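You operate a simulated robot arm through the tools that you are given. There is no shell and no other tool. Be economical: measure what you need, move in short steps, check, and stop when the job is done.

You run a simulated robot arm. Do the job below in one go: nothing can be reset, and whatever is moved stays where it is left.

TASK
Switch off first, plug the blue plug in, then switch on and reset.

Only the result counts: the job must be done as asked and must still hold three seconds after the hand-in. Knocking over, shifting, dropping, spilling or breaking anything else fails it.

THE ROBOT
A 7-joint arm with a two-finger parallel gripper on a trunk, on a base that drives. Base frame: it is fixed to the floor where the robot stands at the start and does not move with it; the origin is under the middle of the robot, x ahead of it, y to its left, z up. Lengths are in m, angles in rad, forces in N, time in s.
Its first joint turns from -2.897 to 2.897 rad. Places, roughly: blue fence clamp [0.9, 0, 1]; blue socket mouth [0.6, 0.5, 0.7]; filter [1.25, 4.5, 1]; main switch [0.5, 0.1, 1]; mode switch [0.5, 0.2, 1]; press speed dial [0.5, 0.3, 1]; squaring knob [0.8, -0.5, 1]. Payload 4.4 kg.
The tool frame sits at the grasp point between the pads (the TCP): z along the fingers, y along the line on which they close. The tips reach 0.023 m beyond it. The gripper opens to 0.094 m. The fingers are 0.038 m wide and 0.01 m thick; the gripper's body (0.054 by 0.096 m) begins 0.039 m behind the TCP.
Orientation is that of the tool frame in the base frame, as a unit quaternion [x, y, z, w]. With the fingers straight down and closing along the base's y, the tool's x points along the base's -x, its y along +y and its z along -z.

THE INTERFACE
- The arm moves only by the tool move_arm. Its argument "steps" is a list of rows, each a list of 3 entries, a list of its own where there are three numbers: the opening in per cent of the stroke, from 0 (shut) to 100 (fully open), then the shift along the tool's x, y, z in m, then the turn, a rotation vector about the tool's x, y, z in rad. In form: [[grip, [x, y, z], [rx, ry, rz]], ...]. A call has 1 to 12 rows; each row shifts and turns the commanded pose from where the row before left it, along the tool's axes as they then stand. Each row takes 0.2 s and may step no farther than 0.05 m and 0.15 rad from the row before; otherwise, or with a gripper value out of range, the whole call is refused. Where a pose cannot be reached the arm comes as near as it can. A force on the tool above 40 N (or 10 N above the force at the start of the call, whichever is more), or a blocked arm, ends the call early, and 0.2 s more pass. Each finger travels about 0.108 m/s and halts on what it meets, pressing with about 20 N; the grip force reading is that of the motor and also rises with nothing between the fingers. The clock runs only during rows and for 0.2 s after the last one: add rows that do not move to give the fingers time. It gives the time, the measured TCP pose, the force on the tool (base axes), the opening and the grip force at its end, in the units of the frame above (readings bear some noise), with the torque about the TCP (base axes, N m) and any sound that the robot's microphone picked up, and new pictures: "pictures" is both (left out), scene, wrist or none.
- Cameras (640 x 400 px; columns grow to the right, rows downward): "scene" is now at [0.1803, 0.2253, 1.4667]; the picture's right is [-0.07, -1.00, 0.00], its down [-0.64, 0.05, -0.77] and it looks along [0.77, -0.06, -0.64] (base axes); focal length 252 px, centre (320, 200). "wrist" rides on the gripper at [0.086, 0.016, -0.075] in the tool frame; the picture's right is [-0.18, 0.98, 0.00], its down [-0.58, -0.11, -0.81] and it looks along [-0.79, -0.15, 0.59] (tool axes); focal length 243 px, centre (320, 200). There is no depth. A picture from a camera that has moved, and an enlarged one, comes with that camera's place and axes in the base frame and with its lens. The place of the scene camera against the robot may be out by one fixed shift of up to 0.012 m in any direction.
- roll_base(legs): drives the robot by 1 to 6 legs, each [ahead, left, turn to the left] in m, m and rad, along the robot's own axes; the way and the turn of a leg run together, so that a leg with both is an arc; at most 1.5 m and 3.142 rad a leg. The arm and the cameras ride along, it lands a little off, and it stops where it bumps. It gives what a move gives, and a new picture of the scene camera.
- pan_tilt(pan, tilt): turns the head with the scene camera to pan (to the left, within 2.094 rad either way) and tilt (down, from -0.506 to 1.204), counted from straight ahead of the robot. It gives what a move gives, and a new picture of the scene camera.
- close_up(camera, box): a new picture of the part [left, top, right, bottom] of that camera's present view, enlarged. It takes no simulated time.
- sign_off(): hands the job in; it is judged then, once.

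Go step by step. Nothing tells you exact positions but the pictures and the camera data: compare them with the known pose of the tool, close in by small moves and look again before you grip or let go. The budget is 120 turns and 260 pictures, counting those below and the enlarged ones. Unless the task says otherwise, let go and move clear before handing in, and close with one line.

The tools are called after ">>>" as name(argument=value, ...) on one line, values as JSON. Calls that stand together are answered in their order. move_arm: Moves the arm, as the interface text tells. Its arguments: {"type":"object","properties":{"steps":{"type":"array","items":{"type":"array"}},"pictures":{"type":"string","enum":["both","scene","wrist","none"]}},"required":["steps"]} The other tools are called the same way: roll_base (legs) drives the base; pan_tilt (pan, tilt) turns the head that bears the scene camera; close_up (camera, box) takes an enlarged picture of a part of a camera's view; sign_off () hands the job in.

At the start:

```text
t: 0.0
tool_pos: [0.4542, 0.3104, 1.2942]
ee_rot: [0.001, 1.0, 0.0, 0.0]
contact_force: [-0.3, -0.3, 0.6]
ft_torque: [-0.05, 0.04, 0.03]
gripper_width: 0.094
grip_force: 0.0
robot x, y, heading: [0.0014, -0.0029, -0.0]
head pan, tilt: [-0.072, 0.693]
```

scene: 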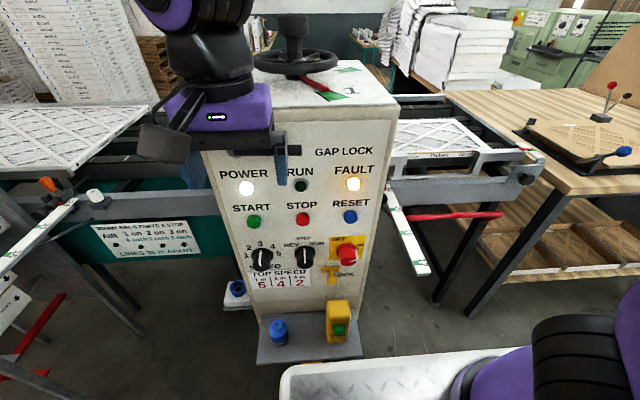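
wrist: 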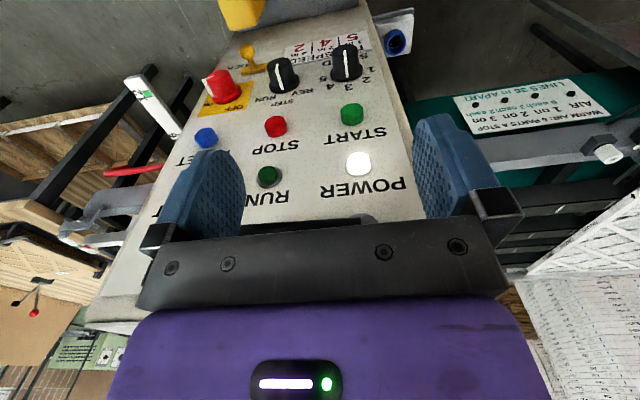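

I see a cabinet panel with lamps, buttons, two selector knobs, a red main switch on a yellow plate, a blue plug standing on a low shelf and a blue socket left of the cabinet. I'll zoom in for details.

>>> close_up(camera="scene", box=[200, 130, 400, 255])

>>> close_up(camera="scene", box=[200, 225, 400, 350])

>>> close_up(camera="scene", box=[210, 270, 310, 350])

>>> close_up(camera="wrist", box=[180, 0, 440, 163])

```text
3.20 times, centred on (300, 192) of scene
camera zoom: at [0.1803, 0.2253, 1.4667], right [-0.07, -1.0, 0.0], down [-0.64, 0.05, -0.77], along [0.77, -0.06, -0.64], focal length 806 px, centre (384, 224)
```

zoom: 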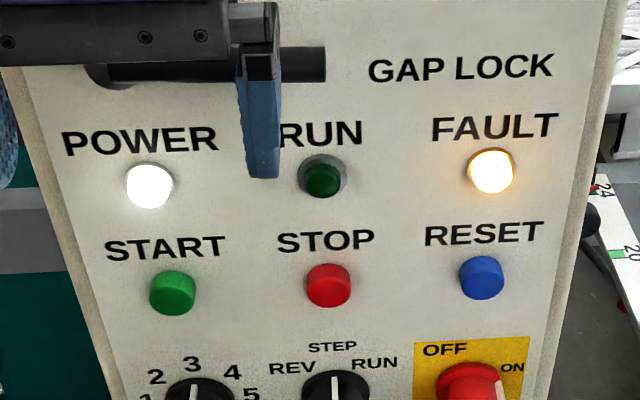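

```text
3.20 times, centred on (300, 288) of scene
camera zoom: at [0.1803, 0.2253, 1.4667], right [-0.07, -1.0, 0.0], down [-0.64, 0.05, -0.77], along [0.77, -0.06, -0.64], focal length 806 px, centre (384, -80)
```

zoom: 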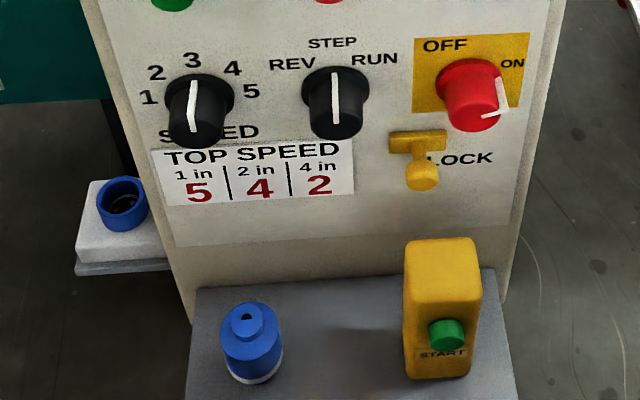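

```text
5.00 times, centred on (260, 310) of scene
camera zoom: at [0.1803, 0.2253, 1.4667], right [-0.07, -1.0, 0.0], down [-0.64, 0.05, -0.77], along [0.77, -0.06, -0.64], focal length 1260 px, centre (620, -350)
```

zoom: 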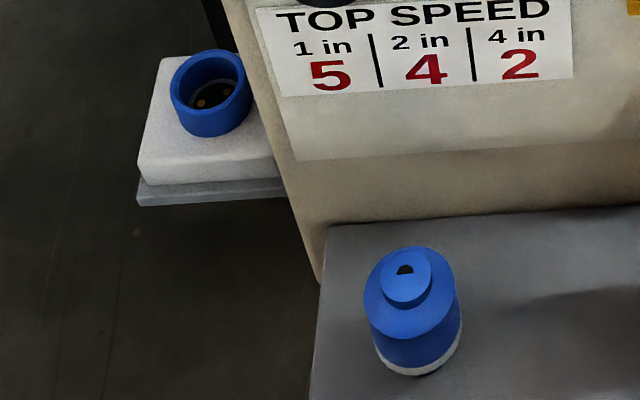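

```text
2.45 times, centred on (310, 82) of wrist
camera zoom: at [0.3685, 0.3269, 1.3681], right [0.18, 0.98, 0.0], down [0.58, -0.11, 0.81], along [0.79, -0.15, -0.59], focal length 595 px, centre (344, 491)
```

zoom: 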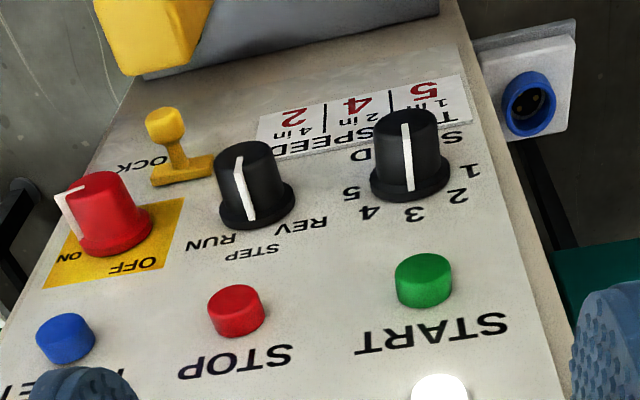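

The panel is a vertical plane near x≈0.56; the red main switch is around [0.55, 0.13, 0.98], pointing to ON. I'll back the tool off and swing it to point forward at the panel.

>>> move_arm(steps=[[100, [0.04, 0, 0], [0, 0, 0]], [100, [0.04, 0, 0], [0, 0, 0]], [100, [0, 0, 0], [0, -0.15, 0]], [100, [0, 0, 0], [0, -0.15, 0]], [100, [0, 0, 0], [0, -0.15, 0]], [100, [0, 0, 0], [0, -0.15, 0]], [100, [0, 0, 0], [0, -0.15, 0]], [100, [0, 0, 0], [0, -0.15, 0]], [100, [0, 0, 0], [0, -0.15, 0]], [100, [0, 0, 0], [0, -0.15, 0]], [100, [0, 0, 0], [0, -0.15, 0]], [100, [0, 0, 0], [0, -0.15, 0]]])

```text
t: 2.6
tool_pos: [0.3761, 0.3093, 1.2934]
ee_rot: [0.002, 0.73, -0.002, 0.683]
contact_force: [-0.9, 0.2, 0.1]
ft_torque: [0.02, 0.0, 0.03]
gripper_width: 0.0942
grip_force: 0.0
robot x, y, heading: [0.0032, 0.0016, -0.003]
head pan, tilt: [-0.072, 0.693]
camera scene: at [0.1653, 0.2254, 1.4435], right [-0.08, -1.0, 0.0], down [-0.83, 0.07, -0.55], along [0.55, -0.04, -0.84], focal length 252 px, centre (320, 200)
camera wrist: at [0.297, 0.3258, 1.2125], right [0.02, 0.98, 0.18], down [-0.77, -0.1, 0.64], along [0.64, -0.15, 0.75], focal length 243 px, centre (320, 200)
```

scene: 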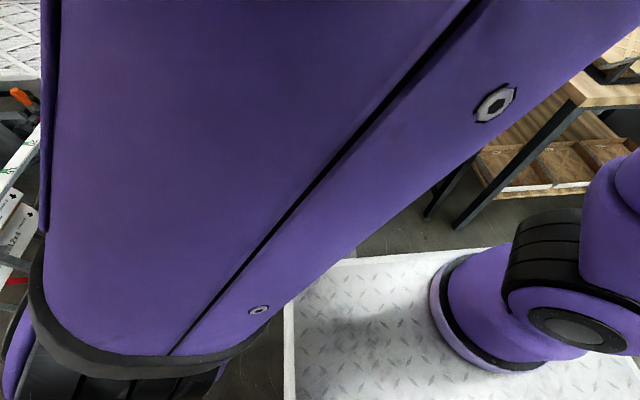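
wrist: 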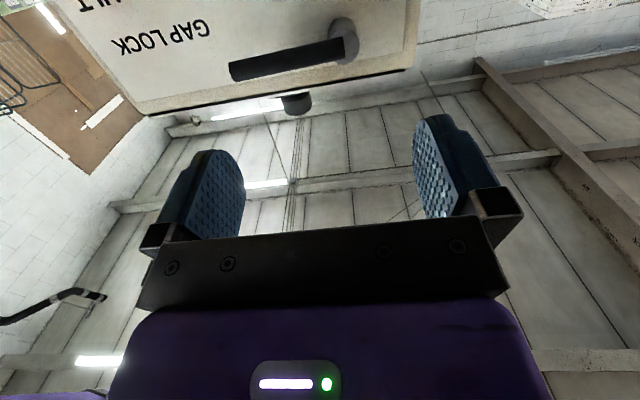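

The arm is folded right up against the head camera and blocks its view. I'll back the base up while the tool stays clear, so the arm can stretch out more.

>>> roll_base(legs=[[-0.3, 0, 0]])

```text
t: 4.7
tool_pos: [0.0742, 0.3111, 1.2934]
ee_rot: [0.0, 0.732, 0.0, 0.682]
contact_force: [-0.6, -0.2, 0.0]
ft_torque: [-0.05, -0.01, 0.0]
gripper_width: 0.0942
grip_force: 0.1
robot x, y, heading: [-0.2998, -0.0007, -0.005]
head pan, tilt: [-0.072, 0.693]
camera scene: at [-0.1243, 0.2214, 1.4606], right [-0.12, -0.99, 0.0], down [-0.69, 0.08, -0.72], along [0.72, -0.09, -0.69], focal length 252 px, centre (320, 200)
```

scene: 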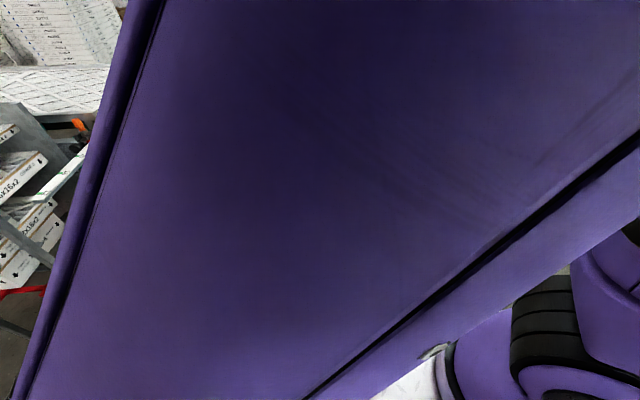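

The head was nudged by the folded arm. I'll now extend the arm forward and down towards the switch height and look again.

>>> move_arm(steps=[[100, [0, 0, 0.03], [0, -0.07, 0]], [100, [0.03, 0, 0.04], [0, 0, 0]], [100, [0.03, 0, 0.04], [0, 0, 0]], [100, [0.03, 0, 0.04], [0, 0, 0]], [100, [0.03, 0, 0.04], [0, 0, 0]], [100, [0.03, 0, 0.04], [0, 0, 0]], [100, [0.03, -0.03, 0.02], [0, 0, 0]], [100, [0.03, -0.03, 0.0], [0, 0, 0]], [100, [0.03, -0.03, 0.0], [0, 0, 0]], [100, [0.03, -0.03, 0.0], [0, 0, 0]]])

```text
t: 6.8
tool_pos: [0.3225, 0.1901, 1.0198]
ee_rot: [0.001, 0.708, 0.0, 0.707]
contact_force: [-0.2, 0.3, 0.6]
ft_torque: [-0.03, 0.04, -0.02]
gripper_width: 0.094
grip_force: 0.0
robot x, y, heading: [-0.3012, 0.0013, -0.0]
head pan, tilt: [-0.072, 0.693]
camera scene: at [-0.1217, 0.2259, 1.4668], right [-0.07, -1.0, 0.0], down [-0.64, 0.04, -0.77], along [0.77, -0.05, -0.64], focal length 252 px, centre (320, 200)
camera wrist: at [0.2489, 0.2074, 0.934], right [0.0, 0.98, 0.18], down [-0.81, -0.11, 0.58], along [0.59, -0.15, 0.79], focal length 243 px, centre (320, 200)
```

scene: 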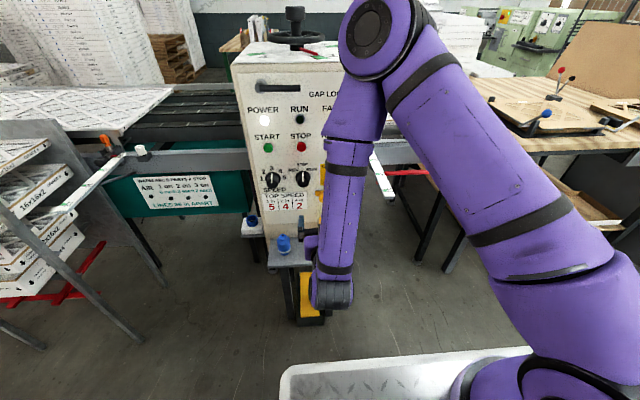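
wrist: 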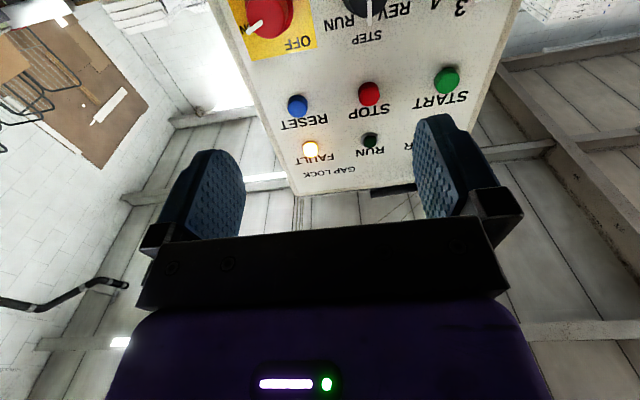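

The tool now faces the panel. Main switch front estimated at [0.535, 0.132, 0.986]; I'll centre on it, roll 45° so the fingers will sweep ±45°, and look.

>>> move_arm(steps=[[100, [0.018, -0.03, 0.03], [0, 0, 0]], [100, [0.017, -0.028, 0.03], [0, 0, 0]], [100, [0, 0, 0.03], [0, 0, 0]], [100, [0, 0, 0.03], [0, 0, 0]], [100, [0, 0, 0], [0, 0, 0.15]], [100, [0, 0, 0], [0, 0, 0.15]], [100, [0, 0, 0], [0, 0, 0.15]], [100, [0, 0, 0], [0, 0, 0.15]], [100, [0, 0, 0], [0, 0, 0.15]], [100, [0, 0, 0], [0, 0, 0.035]]])

```text
t: 9.1
tool_pos: [0.4294, 0.2023, 1.0744]
ee_rot: [0.274, 0.656, 0.264, 0.652]
contact_force: [-0.6, 1.1, -0.2]
ft_torque: [0.03, 0.01, 0.01]
gripper_width: 0.0939
grip_force: 0.0
out of reach, approached as far as the arm can: row 7, 8, 9, 10
robot x, y, heading: [-0.2989, -0.0042, 0.005]
head pan, tilt: [-0.072, 0.693]
camera scene: at [-0.1207, 0.2253, 1.4667], right [-0.07, -1.0, 0.0], down [-0.64, 0.04, -0.77], along [0.77, -0.05, -0.64], focal length 252 px, centre (320, 200)
camera wrist: at [0.3554, 0.2758, 1.0248], right [0.01, 0.57, 0.82], down [-0.81, -0.48, 0.35], along [0.59, -0.67, 0.45], focal length 243 px, centre (320, 200)
```

scene: 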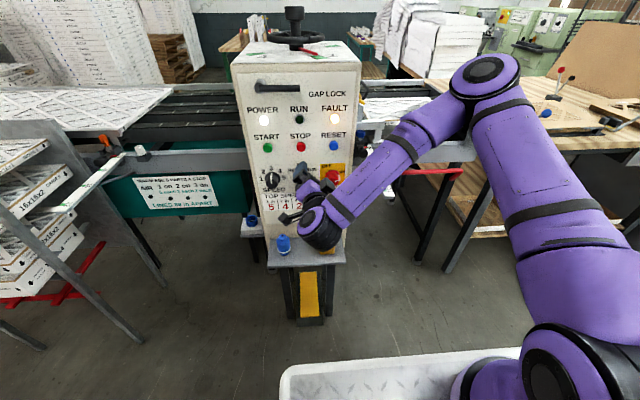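
wrist: 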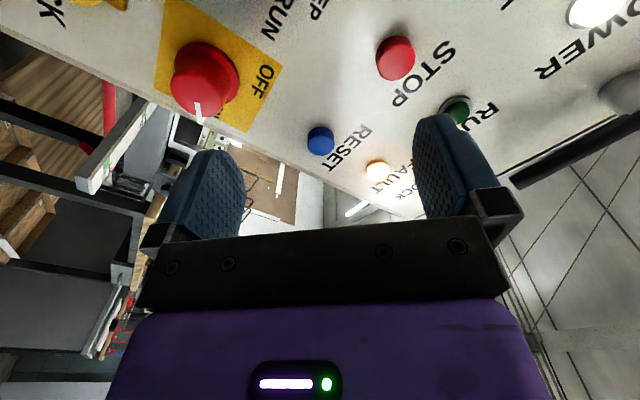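

The positive roll hits a joint limit, so I'll go the other way round: roll negative so the fingers take the same diagonal with the camera on top.

>>> move_arm(steps=[[100, [0, 0, -0.02], [0, 0, -0.15]], [100, [0, 0, -0.02], [0, 0, -0.15]], [100, [0, 0, 0], [0, 0, -0.15]], [100, [0, 0, 0], [0, 0, -0.15]], [100, [0, 0, 0], [0, 0, -0.15]], [100, [0, 0, 0], [0, 0, -0.15]], [100, [0, 0, 0], [0, 0, -0.15]], [100, [0, 0, 0], [0, 0, -0.15]], [100, [0, 0, 0], [0, 0, -0.15]], [100, [0, 0, 0], [0, 0, -0.15]], [100, [0, 0, 0], [0, 0, -0.15]], [100, [0, 0, 0], [0, 0, -0.15]]])

```text
t: 11.7
tool_pos: [0.3899, 0.2032, 1.0738]
ee_rot: [-0.344, 0.618, -0.345, 0.617]
contact_force: [0.5, -0.4, -0.2]
ft_torque: [0.04, -0.03, -0.03]
gripper_width: 0.0942
grip_force: 0.0
robot x, y, heading: [-0.3032, -0.004, 0.003]
head pan, tilt: [-0.072, 0.693]
camera scene: at [-0.1206, 0.2253, 1.4667], right [-0.07, -1.0, 0.0], down [-0.64, 0.04, -0.77], along [0.77, -0.05, -0.64], focal length 252 px, centre (320, 200)
camera wrist: at [0.3153, 0.1381, 1.0145], right [0.0, 0.67, -0.74], down [-0.81, 0.44, 0.4], along [0.59, 0.6, 0.54], focal length 243 px, centre (320, 200)
```

scene: 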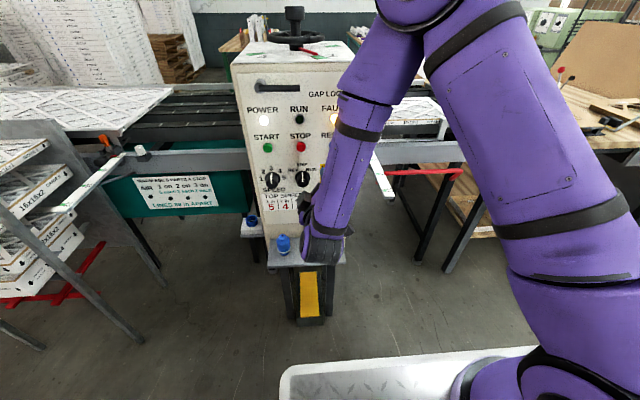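
wrist: 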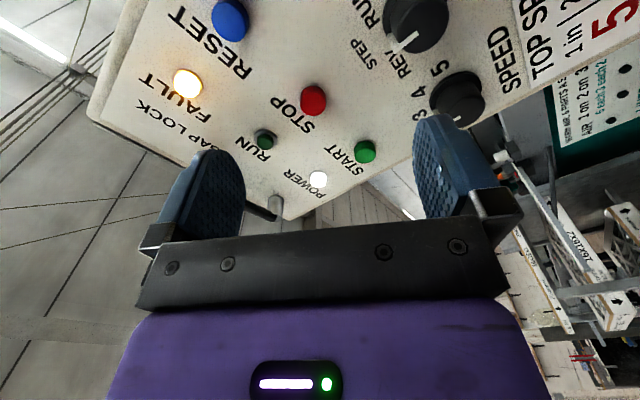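

Rolling further round works; continuing to about -135°.

>>> move_arm(steps=[[100, [0, 0, 0], [0, 0, -0.149]], [100, [0, 0, 0], [0, 0, -0.149]], [100, [0, 0, 0], [0, 0, -0.149]], [100, [0, 0, 0], [0, 0, -0.149]], [100, [0, 0, 0], [0, 0, -0.149]], [100, [0, 0, 0], [0, 0, -0.149]], [100, [0, 0, 0], [0, 0, -0.149]], [100, [0, 0, 0], [0, 0, -0.149]], [100, [0, 0, 0], [0, 0, -0.148]]])

```text
t: 13.7
tool_pos: [0.3895, 0.2027, 1.0733]
ee_rot: [0.654, -0.271, 0.653, -0.269]
contact_force: [1.2, -0.2, 0.0]
ft_torque: [0.0, 0.02, -0.03]
gripper_width: 0.0937
grip_force: 0.1
robot x, y, heading: [-0.3013, -0.0043, 0.002]
head pan, tilt: [-0.072, 0.693]
camera scene: at [-0.1207, 0.2253, 1.4667], right [-0.07, -1.0, 0.0], down [-0.64, 0.04, -0.77], along [0.77, -0.05, -0.64], focal length 252 px, centre (320, 200)
camera wrist: at [0.3152, 0.1306, 1.1235], right [0.0, -0.57, -0.82], down [-0.81, 0.49, -0.33], along [0.59, 0.66, -0.46], focal length 243 px, centre (320, 200)
```

scene: 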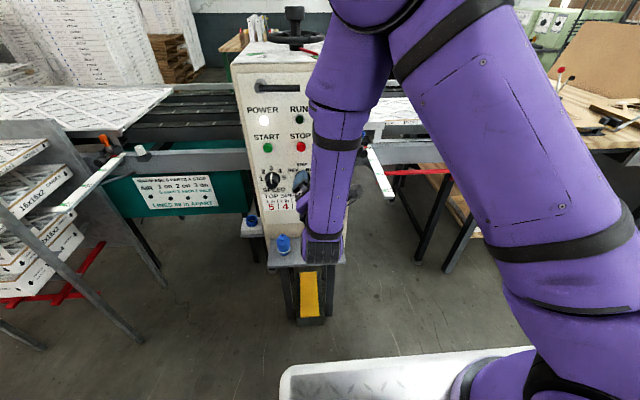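
wrist: 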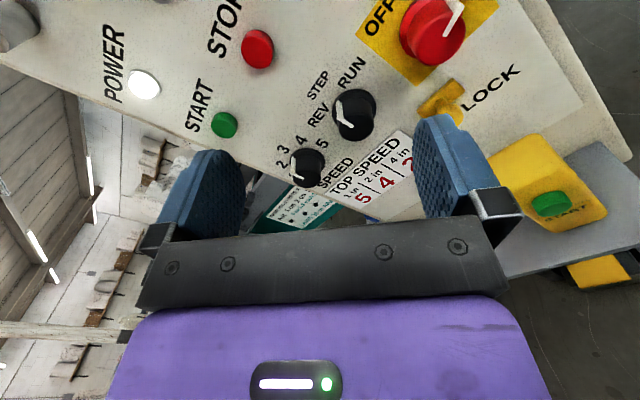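

I'll shift right and down to line up with the main switch, and come a bit closer.

>>> move_arm(steps=[[100, [-0.002, 0.033, 0.015], [0, 0, 0]], [100, [-0.002, 0.033, 0.015], [0, 0, 0]], [100, [-0.002, 0.034, 0.02], [0, 0, 0]], [100, [0, 0, 0], [0, 0, 0]]])

>>> close_up(camera="wrist", box=[160, 0, 480, 200])

```text
t: 14.7
tool_pos: [0.4394, 0.1354, 1.0]
ee_rot: [0.654, -0.271, 0.653, -0.27]
contact_force: [1.3, 0.4, -0.2]
ft_torque: [0.01, 0.03, 0.01]
gripper_width: 0.0941
grip_force: 0.1
robot x, y, heading: [-0.2994, 0.0011, 0.005]
head pan, tilt: [-0.072, 0.693]
camera scene: at [-0.1209, 0.2254, 1.4667], right [-0.07, -1.0, 0.0], down [-0.64, 0.04, -0.77], along [0.77, -0.05, -0.64], focal length 252 px, centre (320, 200)
camera wrist: at [0.3652, 0.0636, 1.0488], right [0.0, -0.56, -0.83], down [-0.81, 0.49, -0.33], along [0.59, 0.66, -0.46], focal length 243 px, centre (320, 200)
```

scene: 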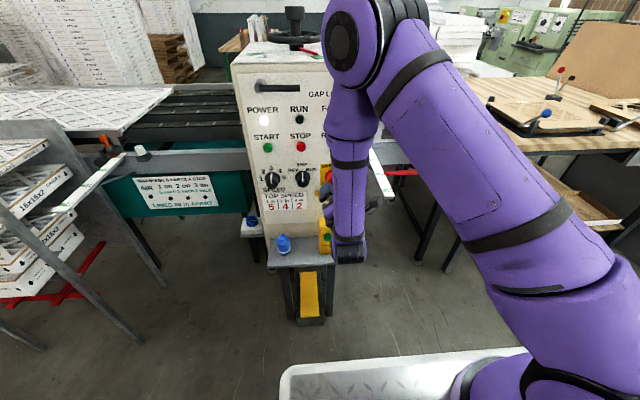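
wrist: 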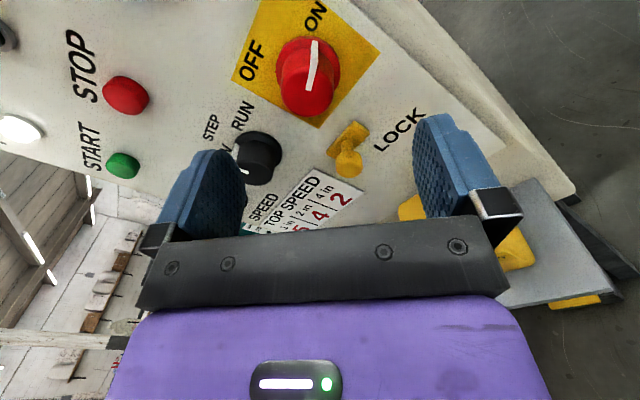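

```text
2.00 times, centred on (320, 100) of wrist
camera zoom: at [0.3652, 0.0636, 1.0488], right [0.0, -0.56, -0.83], down [-0.81, 0.49, -0.33], along [0.59, 0.66, -0.46], focal length 485 px, centre (320, 400)
```

zoom: 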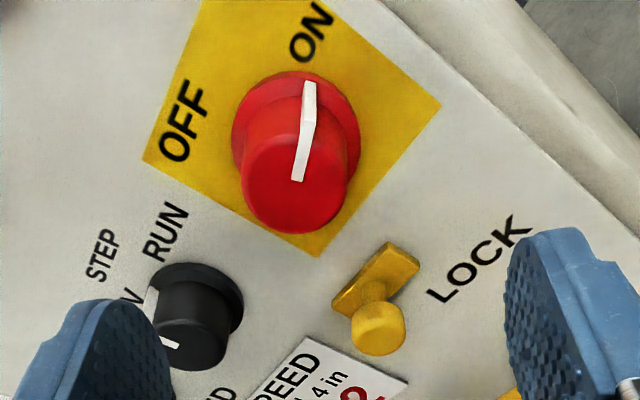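

The knob axis is triangulated at about y 0.141, z 1.004, front at x≈0.522. Centring and sliding the open fingers over it.

>>> move_arm(steps=[[100, [-0.001, -0.0067, 0.02], [0, 0, 0]], [100, [0, 0, 0.02], [0, 0, 0]], [100, [0, 0, 0.02], [0, 0, 0]], [100, [0, 0, 0], [0, 0, 0]]], pictures="wrist")

```text
t: 15.7
tool_pos: [0.5004, 0.1414, 1.0026]
ee_rot: [0.653, -0.272, 0.653, -0.271]
contact_force: [0.2, 0.6, 0.6]
ft_torque: [-0.03, 0.0, 0.01]
gripper_width: 0.0942
grip_force: 0.1
robot x, y, heading: [-0.2994, -0.0028, 0.003]
head pan, tilt: [-0.072, 0.693]
camera wrist: at [0.4255, 0.0692, 1.0528], right [0.0, -0.56, -0.83], down [-0.81, 0.49, -0.33], along [0.59, 0.67, -0.46], focal length 243 px, centre (320, 200)
```

wrist: 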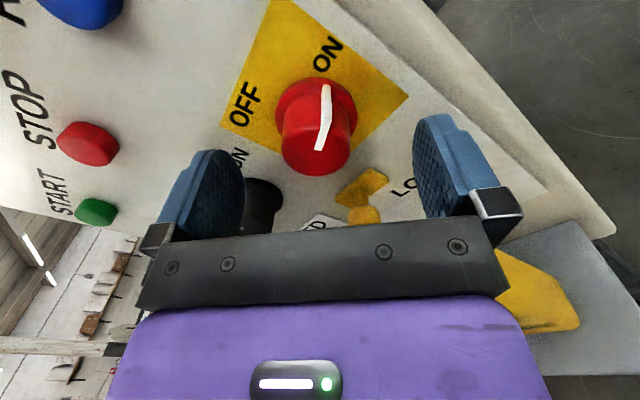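

Well centred. Advancing 2 cm and closing on the knob.

>>> move_arm(steps=[[100, [0, 0, 0.01], [0, 0, 0]], [100, [0, 0, 0.01], [0, 0, 0]], [60, [0, 0, 0], [0, 0, 0]], [30, [0, 0, 0], [0, 0, 0]], [20, [0, 0, 0], [0, 0, 0]], [20, [0, 0, 0], [0, 0, 0]]], pictures="wrist")

```text
t: 17.1
tool_pos: [0.5192, 0.1427, 1.0028]
ee_rot: [0.653, -0.27, 0.654, -0.272]
contact_force: [9.3, 12.4, 20.0]
ft_torque: [-0.05, -0.42, 0.59]
gripper_width: 0.0371
grip_force: 44.9
robot x, y, heading: [-0.3013, 0.0007, 0.001]
head pan, tilt: [-0.072, 0.693]
camera wrist: at [0.4455, 0.0707, 1.0535], right [0.0, -0.56, -0.83], down [-0.81, 0.49, -0.33], along [0.59, 0.67, -0.45], focal length 243 px, centre (320, 200)
```

wrist: 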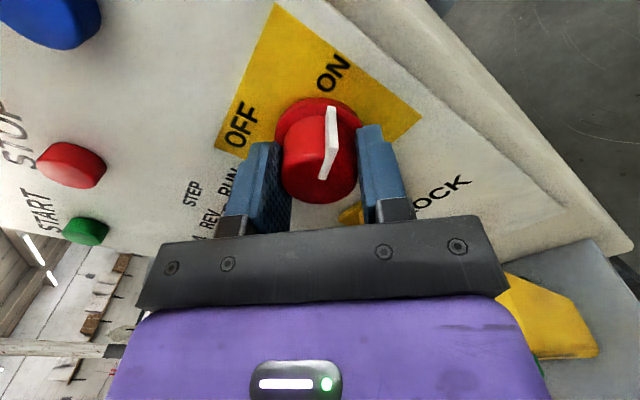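

The knob is gripped, slightly off centre; nudging to centre and turning counter-clockwise towards OFF.

>>> move_arm(steps=[[20, [0, -0.0015, 0], [0, 0, 0]], [20, [0, 0, 0], [0, 0, -0.15]], [20, [0, 0, 0], [0, 0, -0.15]], [20, [0, 0, 0], [0, 0, -0.15]], [20, [0, 0, 0], [0, 0, 0]]], pictures="wrist")

```text
t: 18.2
tool_pos: [0.5192, 0.1424, 1.0029]
ee_rot: [0.697, -0.119, 0.697, -0.117]
contact_force: [21.6, 11.2, 18.9]
ft_torque: [-0.02, -0.5, -0.02]
gripper_width: 0.037
grip_force: 45.4
robot x, y, heading: [-0.3006, 0.0006, -0.003]
head pan, tilt: [-0.072, 0.693]
camera wrist: at [0.4455, 0.0994, 1.0803], right [0.0, -0.87, -0.5], down [-0.81, 0.3, -0.51], along [0.59, 0.4, -0.7], focal length 243 px, centre (320, 200)
```

wrist: 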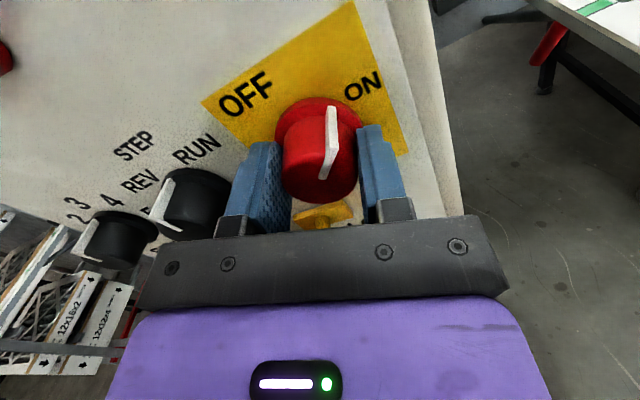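

The knob turns along. Continuing, yielding a bit to the side force.

>>> move_arm(steps=[[20, [0.001, -0.001, 0.001], [0, 0, -0.14]], [20, [0, 0, 0], [0, 0, -0.14]], [20, [0, 0, 0], [0, 0, -0.14]], [20, [0, 0, 0], [0, 0, -0.14]], [20, [0, 0, 0], [0, 0, 0]]], pictures="wrist")

```text
t: 19.4
tool_pos: [0.519, 0.1426, 1.0029]
ee_rot: [0.704, 0.079, 0.701, 0.081]
contact_force: [-5.8, -7.0, -2.4]
ft_torque: [-0.02, -0.4, -0.38]
gripper_width: 0.037
grip_force: 44.9
robot x, y, heading: [-0.3005, 0.0016, 0.0]
head pan, tilt: [-0.072, 0.693]
camera wrist: at [0.4459, 0.1463, 1.0922], right [0.0, -1.0, 0.04], down [-0.81, -0.02, -0.59], along [0.59, -0.04, -0.81], focal length 243 px, centre (320, 200)
```

wrist: 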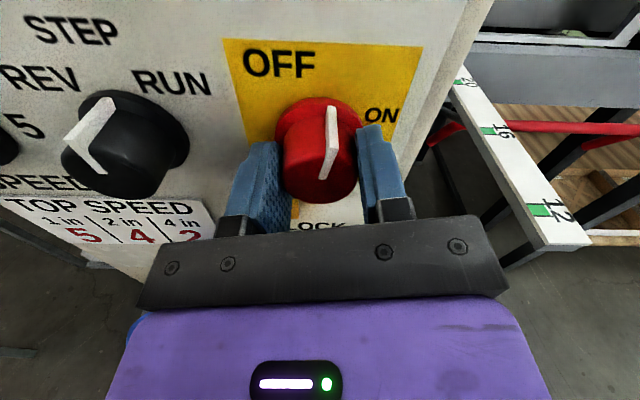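

About 58° turned; the OFF mark lies about 90° from ON, so I continue to it.

>>> move_arm(steps=[[20, [0, 0, 0], [0, 0, -0.14]], [20, [0, 0, 0], [0, 0, -0.14]], [20, [0, 0, 0], [0, 0, -0.14]], [20, [0, 0, 0], [0, 0, -0.14]], [20, [0, 0, 0], [0, 0, 0]]])

```text
t: 20.6
tool_pos: [0.5199, 0.1405, 1.0043]
ee_rot: [0.655, 0.27, 0.652, 0.271]
contact_force: [-18.2, -25.1, -14.4]
ft_torque: [0.08, 0.32, -0.56]
gripper_width: 0.0374
grip_force: 45.0
robot x, y, heading: [-0.3, 0.0009, 0.004]
head pan, tilt: [-0.072, 0.693]
camera scene: at [-0.121, 0.2242, 1.4669], right [-0.07, -1.0, 0.0], down [-0.64, 0.05, -0.77], along [0.77, -0.05, -0.64], focal length 252 px, centre (320, 200)
camera wrist: at [0.4459, 0.1918, 1.0772], right [0.0, -0.83, 0.56], down [-0.81, -0.33, -0.49], along [0.59, -0.46, -0.67], focal length 243 px, centre (320, 200)
```

scene: 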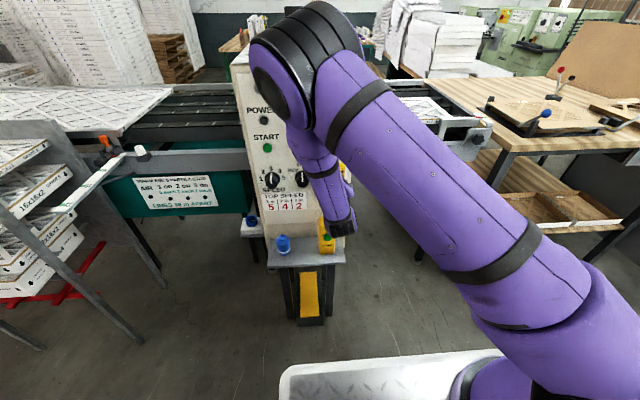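
wrist: 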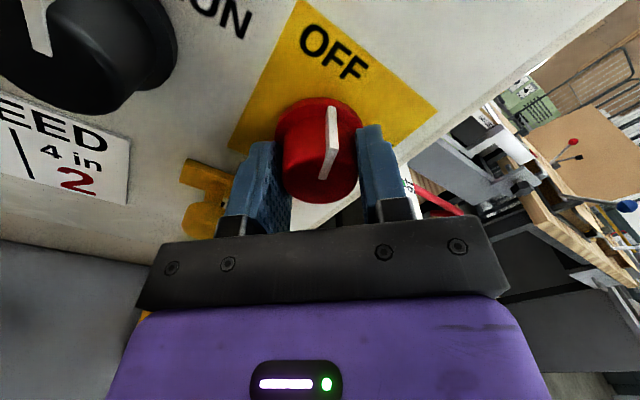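

The POWER lamp is out and the pointer is at OFF. Letting go and backing out to look at the plug and socket.

>>> move_arm(steps=[[55, [0, 0, 0], [0, 0, 0]], [70, [0, 0, 0], [0, 0, 0]], [70, [0, 0, -0.03], [0, 0, 0]], [70, [0, 0, -0.04], [0, 0, 0]], [80, [0, 0, -0.05], [0, 0, 0]], [100, [0, 0, -0.05], [0, 0, 0]]])

>>> close_up(camera="scene", box=[225, 70, 385, 170])

>>> close_up(camera="scene", box=[230, 195, 326, 265])

```text
t: 22.1
tool_pos: [0.3508, 0.1439, 1.0044]
ee_rot: [0.654, 0.27, 0.653, 0.271]
contact_force: [0.6, 0.2, -0.1]
ft_torque: [0.01, -0.02, 0.01]
gripper_width: 0.0941
grip_force: 0.0
robot x, y, heading: [-0.3001, 0.0008, 0.002]
head pan, tilt: [-0.072, 0.693]
camera scene: at [-0.1202, 0.2251, 1.4667], right [-0.07, -1.0, 0.0], down [-0.64, 0.05, -0.77], along [0.77, -0.05, -0.64], focal length 252 px, centre (320, 200)
camera wrist: at [0.2762, 0.1938, 1.0772], right [0.0, -0.83, 0.56], down [-0.81, -0.33, -0.49], along [0.59, -0.46, -0.67], focal length 243 px, centre (320, 200)
```

scene: 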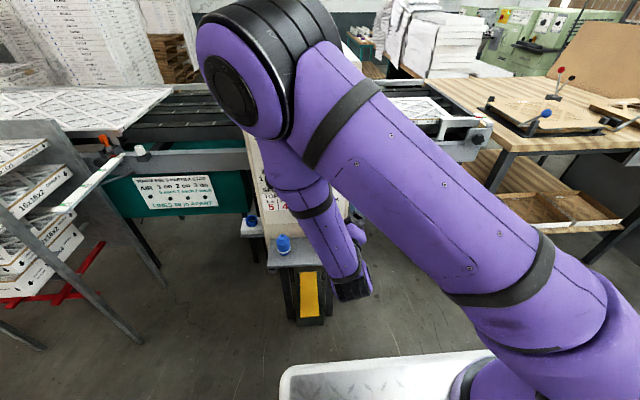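
wrist: 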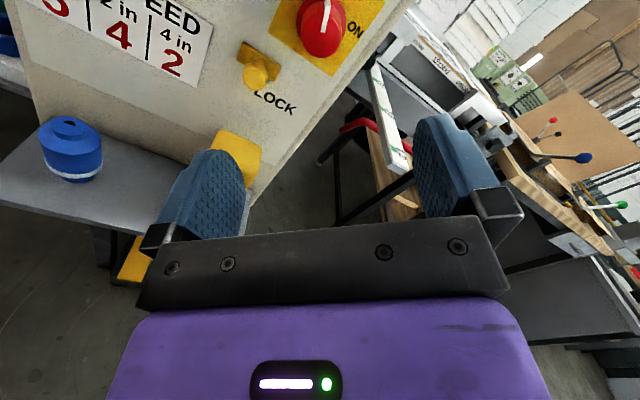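

```text
4.00 times, centred on (305, 120) of scene
camera zoom: at [-0.1202, 0.2251, 1.4667], right [-0.07, -1.0, 0.0], down [-0.64, 0.05, -0.77], along [0.77, -0.05, -0.64], focal length 1008 px, centre (380, 520)
```

zoom: 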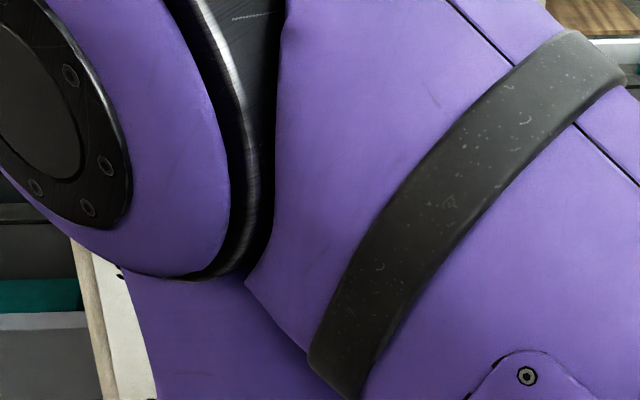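

```text
5.71 times, centred on (278, 230) of scene
camera zoom: at [-0.1202, 0.2251, 1.4667], right [-0.07, -1.0, 0.0], down [-0.64, 0.05, -0.77], along [0.77, -0.05, -0.64], focal length 1440 px, centre (560, 29)
```

zoom: 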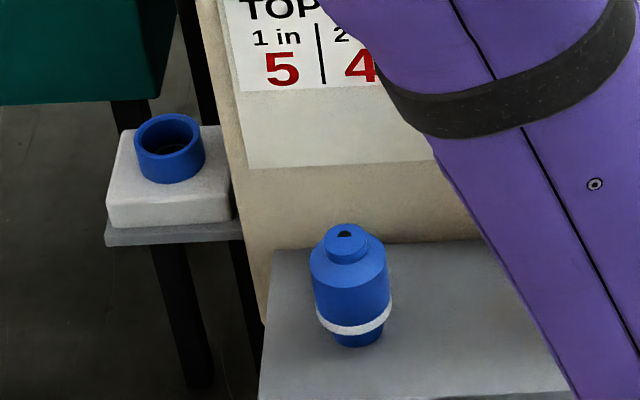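

The socket stands mouth-up, and the plug stands nose-down on the shelf with a white collar. I'll unroll the gripper so it can point down with the camera on the robot's side.

>>> move_arm(steps=[[100, [0, 0, -0.03], [0, 0, 0.15]], [100, [0, 0, -0.03], [0, 0, 0.15]], [100, [0, 0, 0], [0, 0, 0.15]], [100, [0, 0, 0], [0, 0, 0.15]], [100, [0, 0, 0], [0, 0, 0.15]], [100, [0, 0, 0], [0, 0, 0.15]], [100, [0, 0, 0], [0, 0, 0.15]], [100, [0, 0, 0], [0, 0, 0.15]], [100, [0, 0, 0], [0, 0, 0.15]], [100, [0, 0, 0], [0, 0, 0.15]], [100, [0, 0, 0], [0, 0, 0.15]], [100, [0, 0, 0], [0, 0, 0.15]]], pictures="none")

>>> move_arm(steps=[[100, [0, 0, 0], [0, 0, 0.15]], [100, [0, 0, 0], [0, 0, 0.15]], [100, [0, 0, 0], [0, 0, 0.15]], [100, [0, 0, 0], [0, 0, 0.15]], [100, [0, 0, 0], [0, 0, 0.15]], [100, [0, 0, 0], [0, 0, 0.15]], [100, [0, 0, 0], [0, 0, 0.15]], [100, [0, 0, 0], [0, 0, 0.15]], [100, [0, 0, 0], [0, 0, 0.15]], [100, [0, 0, 0], [0, 0, 0.15]], [100, [0, 0, 0], [0, 0, 0.15]], [100, [0, 0, 0], [0, 0, 0.15]]], pictures="none")

```text
t: 24.6
tool_pos: [0.3007, 0.158, 0.9967]
ee_rot: [0.618, -0.345, 0.618, -0.343]
contact_force: [-0.1, 0.7, -0.2]
ft_torque: [0.0, 0.01, -0.03]
gripper_width: 0.0939
grip_force: 0.1
out of reach, approached as far as the arm can: row 2
robot x, y, heading: [-0.2961, -0.0, 0.003]
head pan, tilt: [-0.072, 0.693]
```

```text
t: 27.2
tool_pos: [0.3011, 0.1565, 0.9966]
ee_rot: [-0.113, 0.698, -0.116, 0.697]
contact_force: [-0.9, 0.4, -0.1]
ft_torque: [0.02, 0.01, 0.01]
gripper_width: 0.0938
grip_force: 0.0
robot x, y, heading: [-0.302, -0.0026, 0.002]
head pan, tilt: [-0.072, 0.693]
```

Roll almost undone; finishing it and pitching the tool down.

>>> move_arm(steps=[[100, [-0.03, 0, 0], [0, 0, 0.15]], [100, [-0.03, 0, 0], [0, 0, 0.15]], [100, [-0.03, 0, 0], [0, 0, 0.026]], [100, [0, 0, 0], [0, 0.15, 0]], [100, [0, 0, 0], [0, 0.15, 0]], [100, [0, 0, 0], [0, 0.15, 0]], [100, [0, 0, 0], [0, 0.15, 0]], [100, [0, 0, 0], [0, 0.15, 0]], [100, [0, 0, 0], [0, 0.15, 0]], [100, [0, 0, 0], [0, 0.15, 0]], [100, [0, 0, 0], [0, 0.15, 0]], [100, [0, 0, 0], [0, 0.15, 0]]], pictures="none")

>>> move_arm(steps=[[100, [0, 0, 0], [0, 0.15, 0]], [100, [0, 0, 0], [0, 0.07, 0]], [100, [0, 0.04, 0], [0, 0, 0]], [100, [0, 0.04, 0], [0, 0, 0]], [100, [0, 0.04, 0], [0, 0, 0]], [100, [0, 0.03, 0], [0, 0, 0]]])

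```text
t: 29.9
tool_pos: [0.3137, 0.1887, 1.0782]
ee_rot: [0.001, 0.994, -0.001, 0.11]
contact_force: [-0.6, -0.3, 0.5]
ft_torque: [0.03, -0.02, -0.01]
gripper_width: 0.0942
grip_force: 0.0
out of reach, approached as far as the arm can: row 1, 2, 3, 4
robot x, y, heading: [-0.3037, 0.0001, 0.0]
head pan, tilt: [-0.072, 0.693]
```

```text
t: 31.2
tool_pos: [0.3149, 0.3379, 1.0794]
ee_rot: [0.001, 1.0, 0.0, 0.0]
contact_force: [0.4, -0.7, 0.2]
ft_torque: [0.0, -0.03, 0.05]
gripper_width: 0.0941
grip_force: 0.1
robot x, y, heading: [-0.3042, 0.0019, 0.003]
head pan, tilt: [-0.072, 0.693]
camera scene: at [-0.1207, 0.2248, 1.4668], right [-0.07, -1.0, 0.0], down [-0.64, 0.05, -0.77], along [0.77, -0.05, -0.64], focal length 252 px, centre (320, 200)
camera wrist: at [0.229, 0.3551, 1.1535], right [0.19, 0.98, 0.0], down [0.58, -0.11, 0.81], along [0.79, -0.15, -0.59], focal length 243 px, centre (320, 200)
```

scene: 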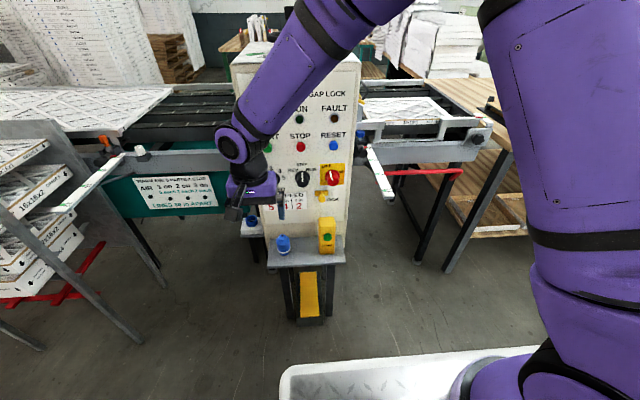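
wrist: 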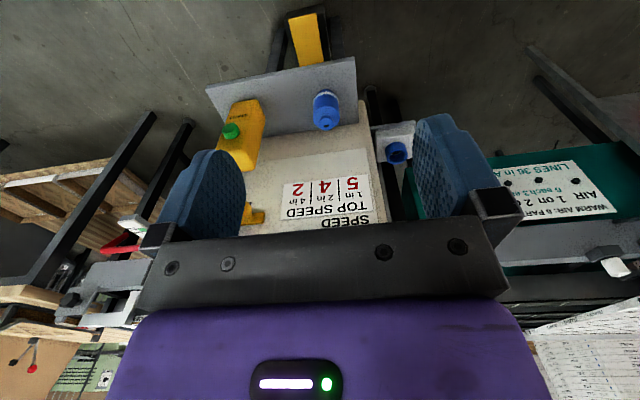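

All lamps are off. Driving forward a bit so both plug and socket are within reach.

>>> roll_base(legs=[[0.16, 0, 0]])

>>> close_up(camera="scene", box=[200, 210, 360, 310])

>>> close_up(camera="wrist", box=[220, 0, 460, 150])

```text
t: 32.8
tool_pos: [0.4709, 0.3386, 1.0776]
ee_rot: [-0.002, 1.0, -0.003, -0.002]
contact_force: [0.2, -0.2, 0.9]
ft_torque: [0.01, 0.03, 0.02]
gripper_width: 0.094
grip_force: 0.1
robot x, y, heading: [-0.1424, -0.0, 0.0]
head pan, tilt: [-0.072, 0.693]
stopped in leg 1: the robot was blocked; the commanded pose is now the measured one
camera scene: at [0.0379, 0.2256, 1.4667], right [-0.07, -1.0, 0.0], down [-0.64, 0.04, -0.77], along [0.77, -0.05, -0.64], focal length 252 px, centre (320, 200)
```

scene: 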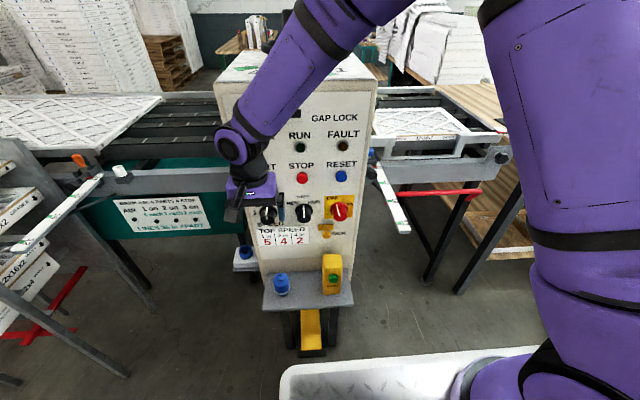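

```text
4.00 times, centred on (280, 260) of scene
camera zoom: at [0.0379, 0.2256, 1.4667], right [-0.07, -1.0, 0.0], down [-0.64, 0.04, -0.77], along [0.77, -0.05, -0.64], focal length 1008 px, centre (480, -40)
```

zoom: 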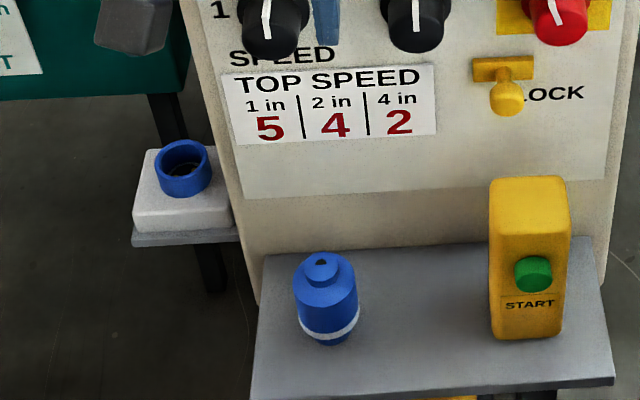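

```text
2.67 times, centred on (340, 75) of wrist
camera zoom: at [0.3846, 0.3558, 1.1524], right [0.18, 0.98, 0.0], down [0.58, -0.1, 0.8], along [0.79, -0.15, -0.59], focal length 647 px, centre (267, 533)
```

zoom: 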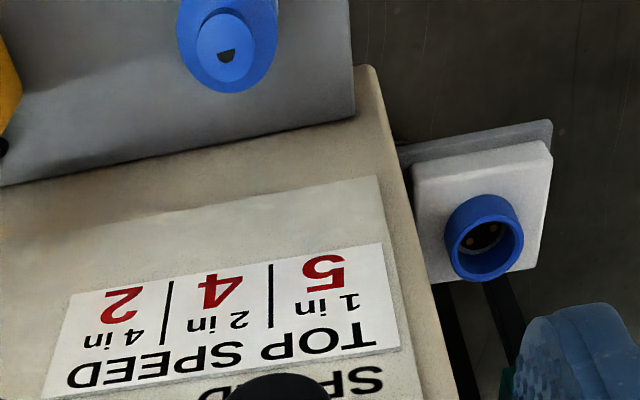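

Plug cap estimated at [0.491, 0.316, 0.787]. The speed dial juts out above it, so I'll lean the tool 0.35 rad back toward the robot and descend in front for a closer look.

>>> move_arm(steps=[[100, [0.04, 0, 0], [0, 0, 0]], [100, [0.04, 0, 0], [0, -0.12, 0]], [100, [0, -0.02, 0], [0, -0.12, 0]], [100, [0, 0, 0.0], [0, -0.11, 0]], [100, [0, 0, 0.04], [0, 0, 0]], [100, [0, 0, 0.05], [0, 0, 0]], [100, [0, 0, 0.05], [0, 0, 0]], [100, [0, 0, 0], [0, 0, 0]]])

>>> close_up(camera="wrist", box=[200, 0, 440, 150])

```text
t: 34.6
tool_pos: [0.4379, 0.319, 0.9468]
ee_rot: [-0.002, 0.985, -0.001, 0.174]
contact_force: [-0.8, 0.5, -0.5]
ft_torque: [0.03, -0.05, -0.02]
gripper_width: 0.0938
grip_force: 0.0
robot x, y, heading: [-0.1473, 0.0003, 0.006]
head pan, tilt: [-0.072, 0.693]
camera scene: at [0.0377, 0.2255, 1.4667], right [-0.07, -1.0, 0.0], down [-0.64, 0.04, -0.77], along [0.77, -0.05, -0.64], focal length 252 px, centre (320, 200)
camera wrist: at [0.3321, 0.3351, 0.9863], right [0.17, 0.98, 0.06], down [0.27, -0.11, 0.96], along [0.95, -0.15, -0.29], focal length 243 px, centre (320, 200)
```

scene: 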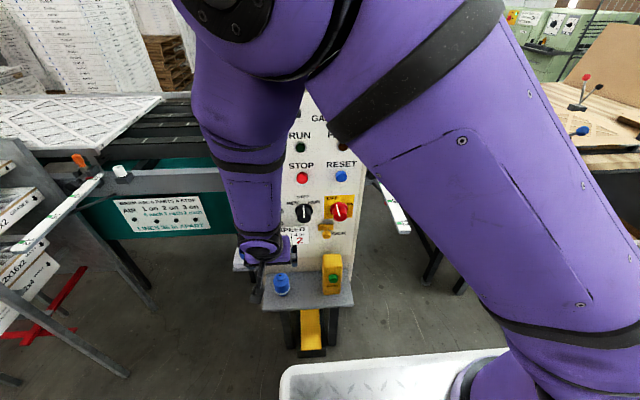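
wrist: 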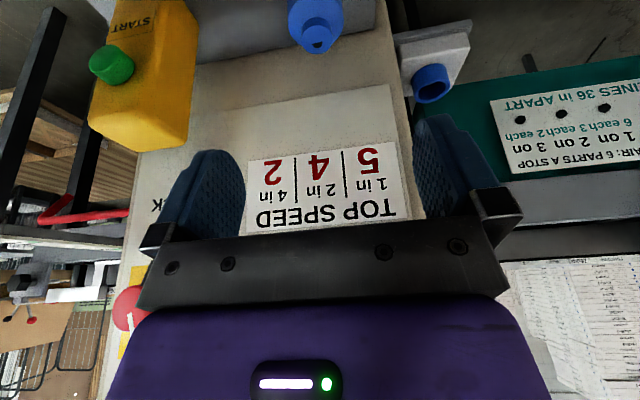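

```text
2.67 times, centred on (320, 75) of wrist
camera zoom: at [0.3321, 0.3351, 0.9863], right [0.17, 0.98, 0.06], down [0.27, -0.11, 0.96], along [0.95, -0.15, -0.29], focal length 647 px, centre (320, 533)
```

zoom: 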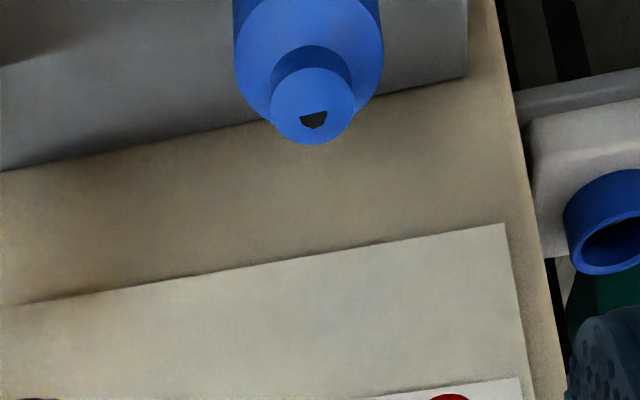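

Plug axis ≈ [0.495, 0.316], body diameter ≈ 0.05. Descending part of the way along the tool.

>>> move_arm(steps=[[100, [0.004, -0.003, 0.04], [0, 0, 0]], [100, [0.004, 0, 0.04], [0, 0, 0]], [100, [0, 0, 0.04], [0, 0, 0]], [100, [0, 0, 0], [0, 0, 0]]])

>>> close_up(camera="wrist", box=[200, 0, 440, 150])

>>> close_up(camera="scene", box=[225, 225, 337, 295])

```text
t: 35.6
tool_pos: [0.4716, 0.3155, 0.8315]
ee_rot: [-0.001, 0.985, -0.002, 0.173]
contact_force: [-0.6, 1.0, -0.1]
ft_torque: [0.01, 0.0, -0.02]
gripper_width: 0.0941
grip_force: 0.1
robot x, y, heading: [-0.1391, 0.005, 0.002]
head pan, tilt: [-0.072, 0.693]
camera scene: at [0.0378, 0.2256, 1.4667], right [-0.07, -1.0, 0.0], down [-0.64, 0.04, -0.77], along [0.77, -0.05, -0.64], focal length 252 px, centre (320, 200)
camera wrist: at [0.3656, 0.3315, 0.8717], right [0.17, 0.98, 0.06], down [0.27, -0.11, 0.96], along [0.95, -0.15, -0.29], focal length 243 px, centre (320, 200)
```

scene: 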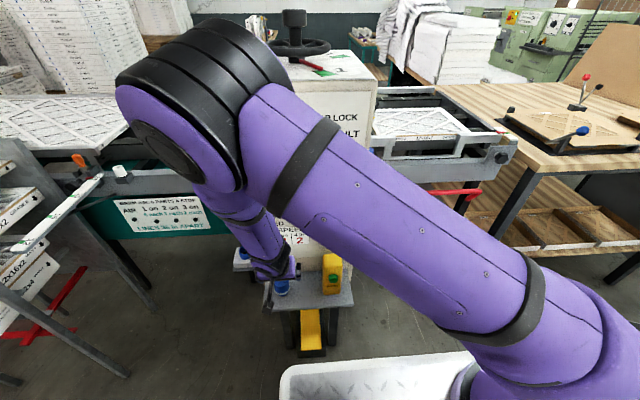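
wrist: 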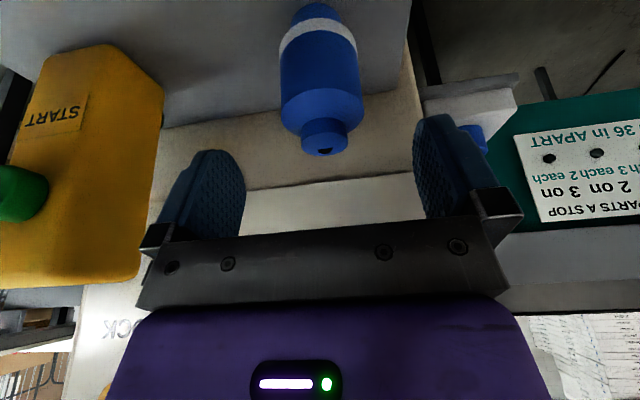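

```text
2.67 times, centred on (320, 75) of wrist
camera zoom: at [0.3656, 0.3315, 0.8717], right [0.17, 0.98, 0.06], down [0.27, -0.11, 0.96], along [0.95, -0.15, -0.29], focal length 647 px, centre (320, 533)
```

zoom: 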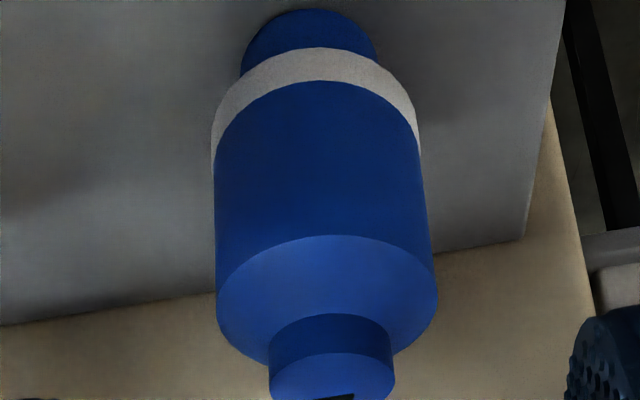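

```text
5.71 times, centred on (281, 260) of scene
camera zoom: at [0.0378, 0.2256, 1.4667], right [-0.07, -1.0, 0.0], down [-0.64, 0.04, -0.77], along [0.77, -0.05, -0.64], focal length 1440 px, centre (543, -143)
```

zoom: 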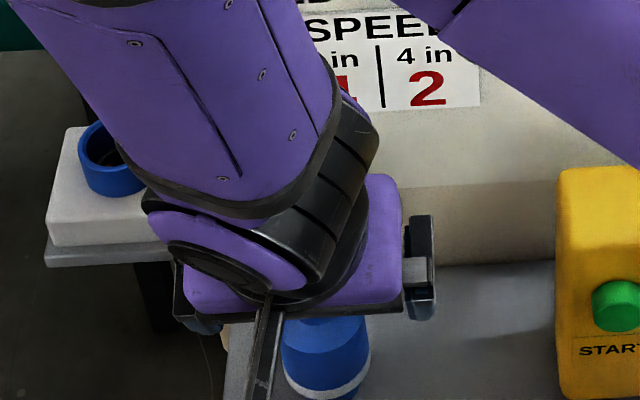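

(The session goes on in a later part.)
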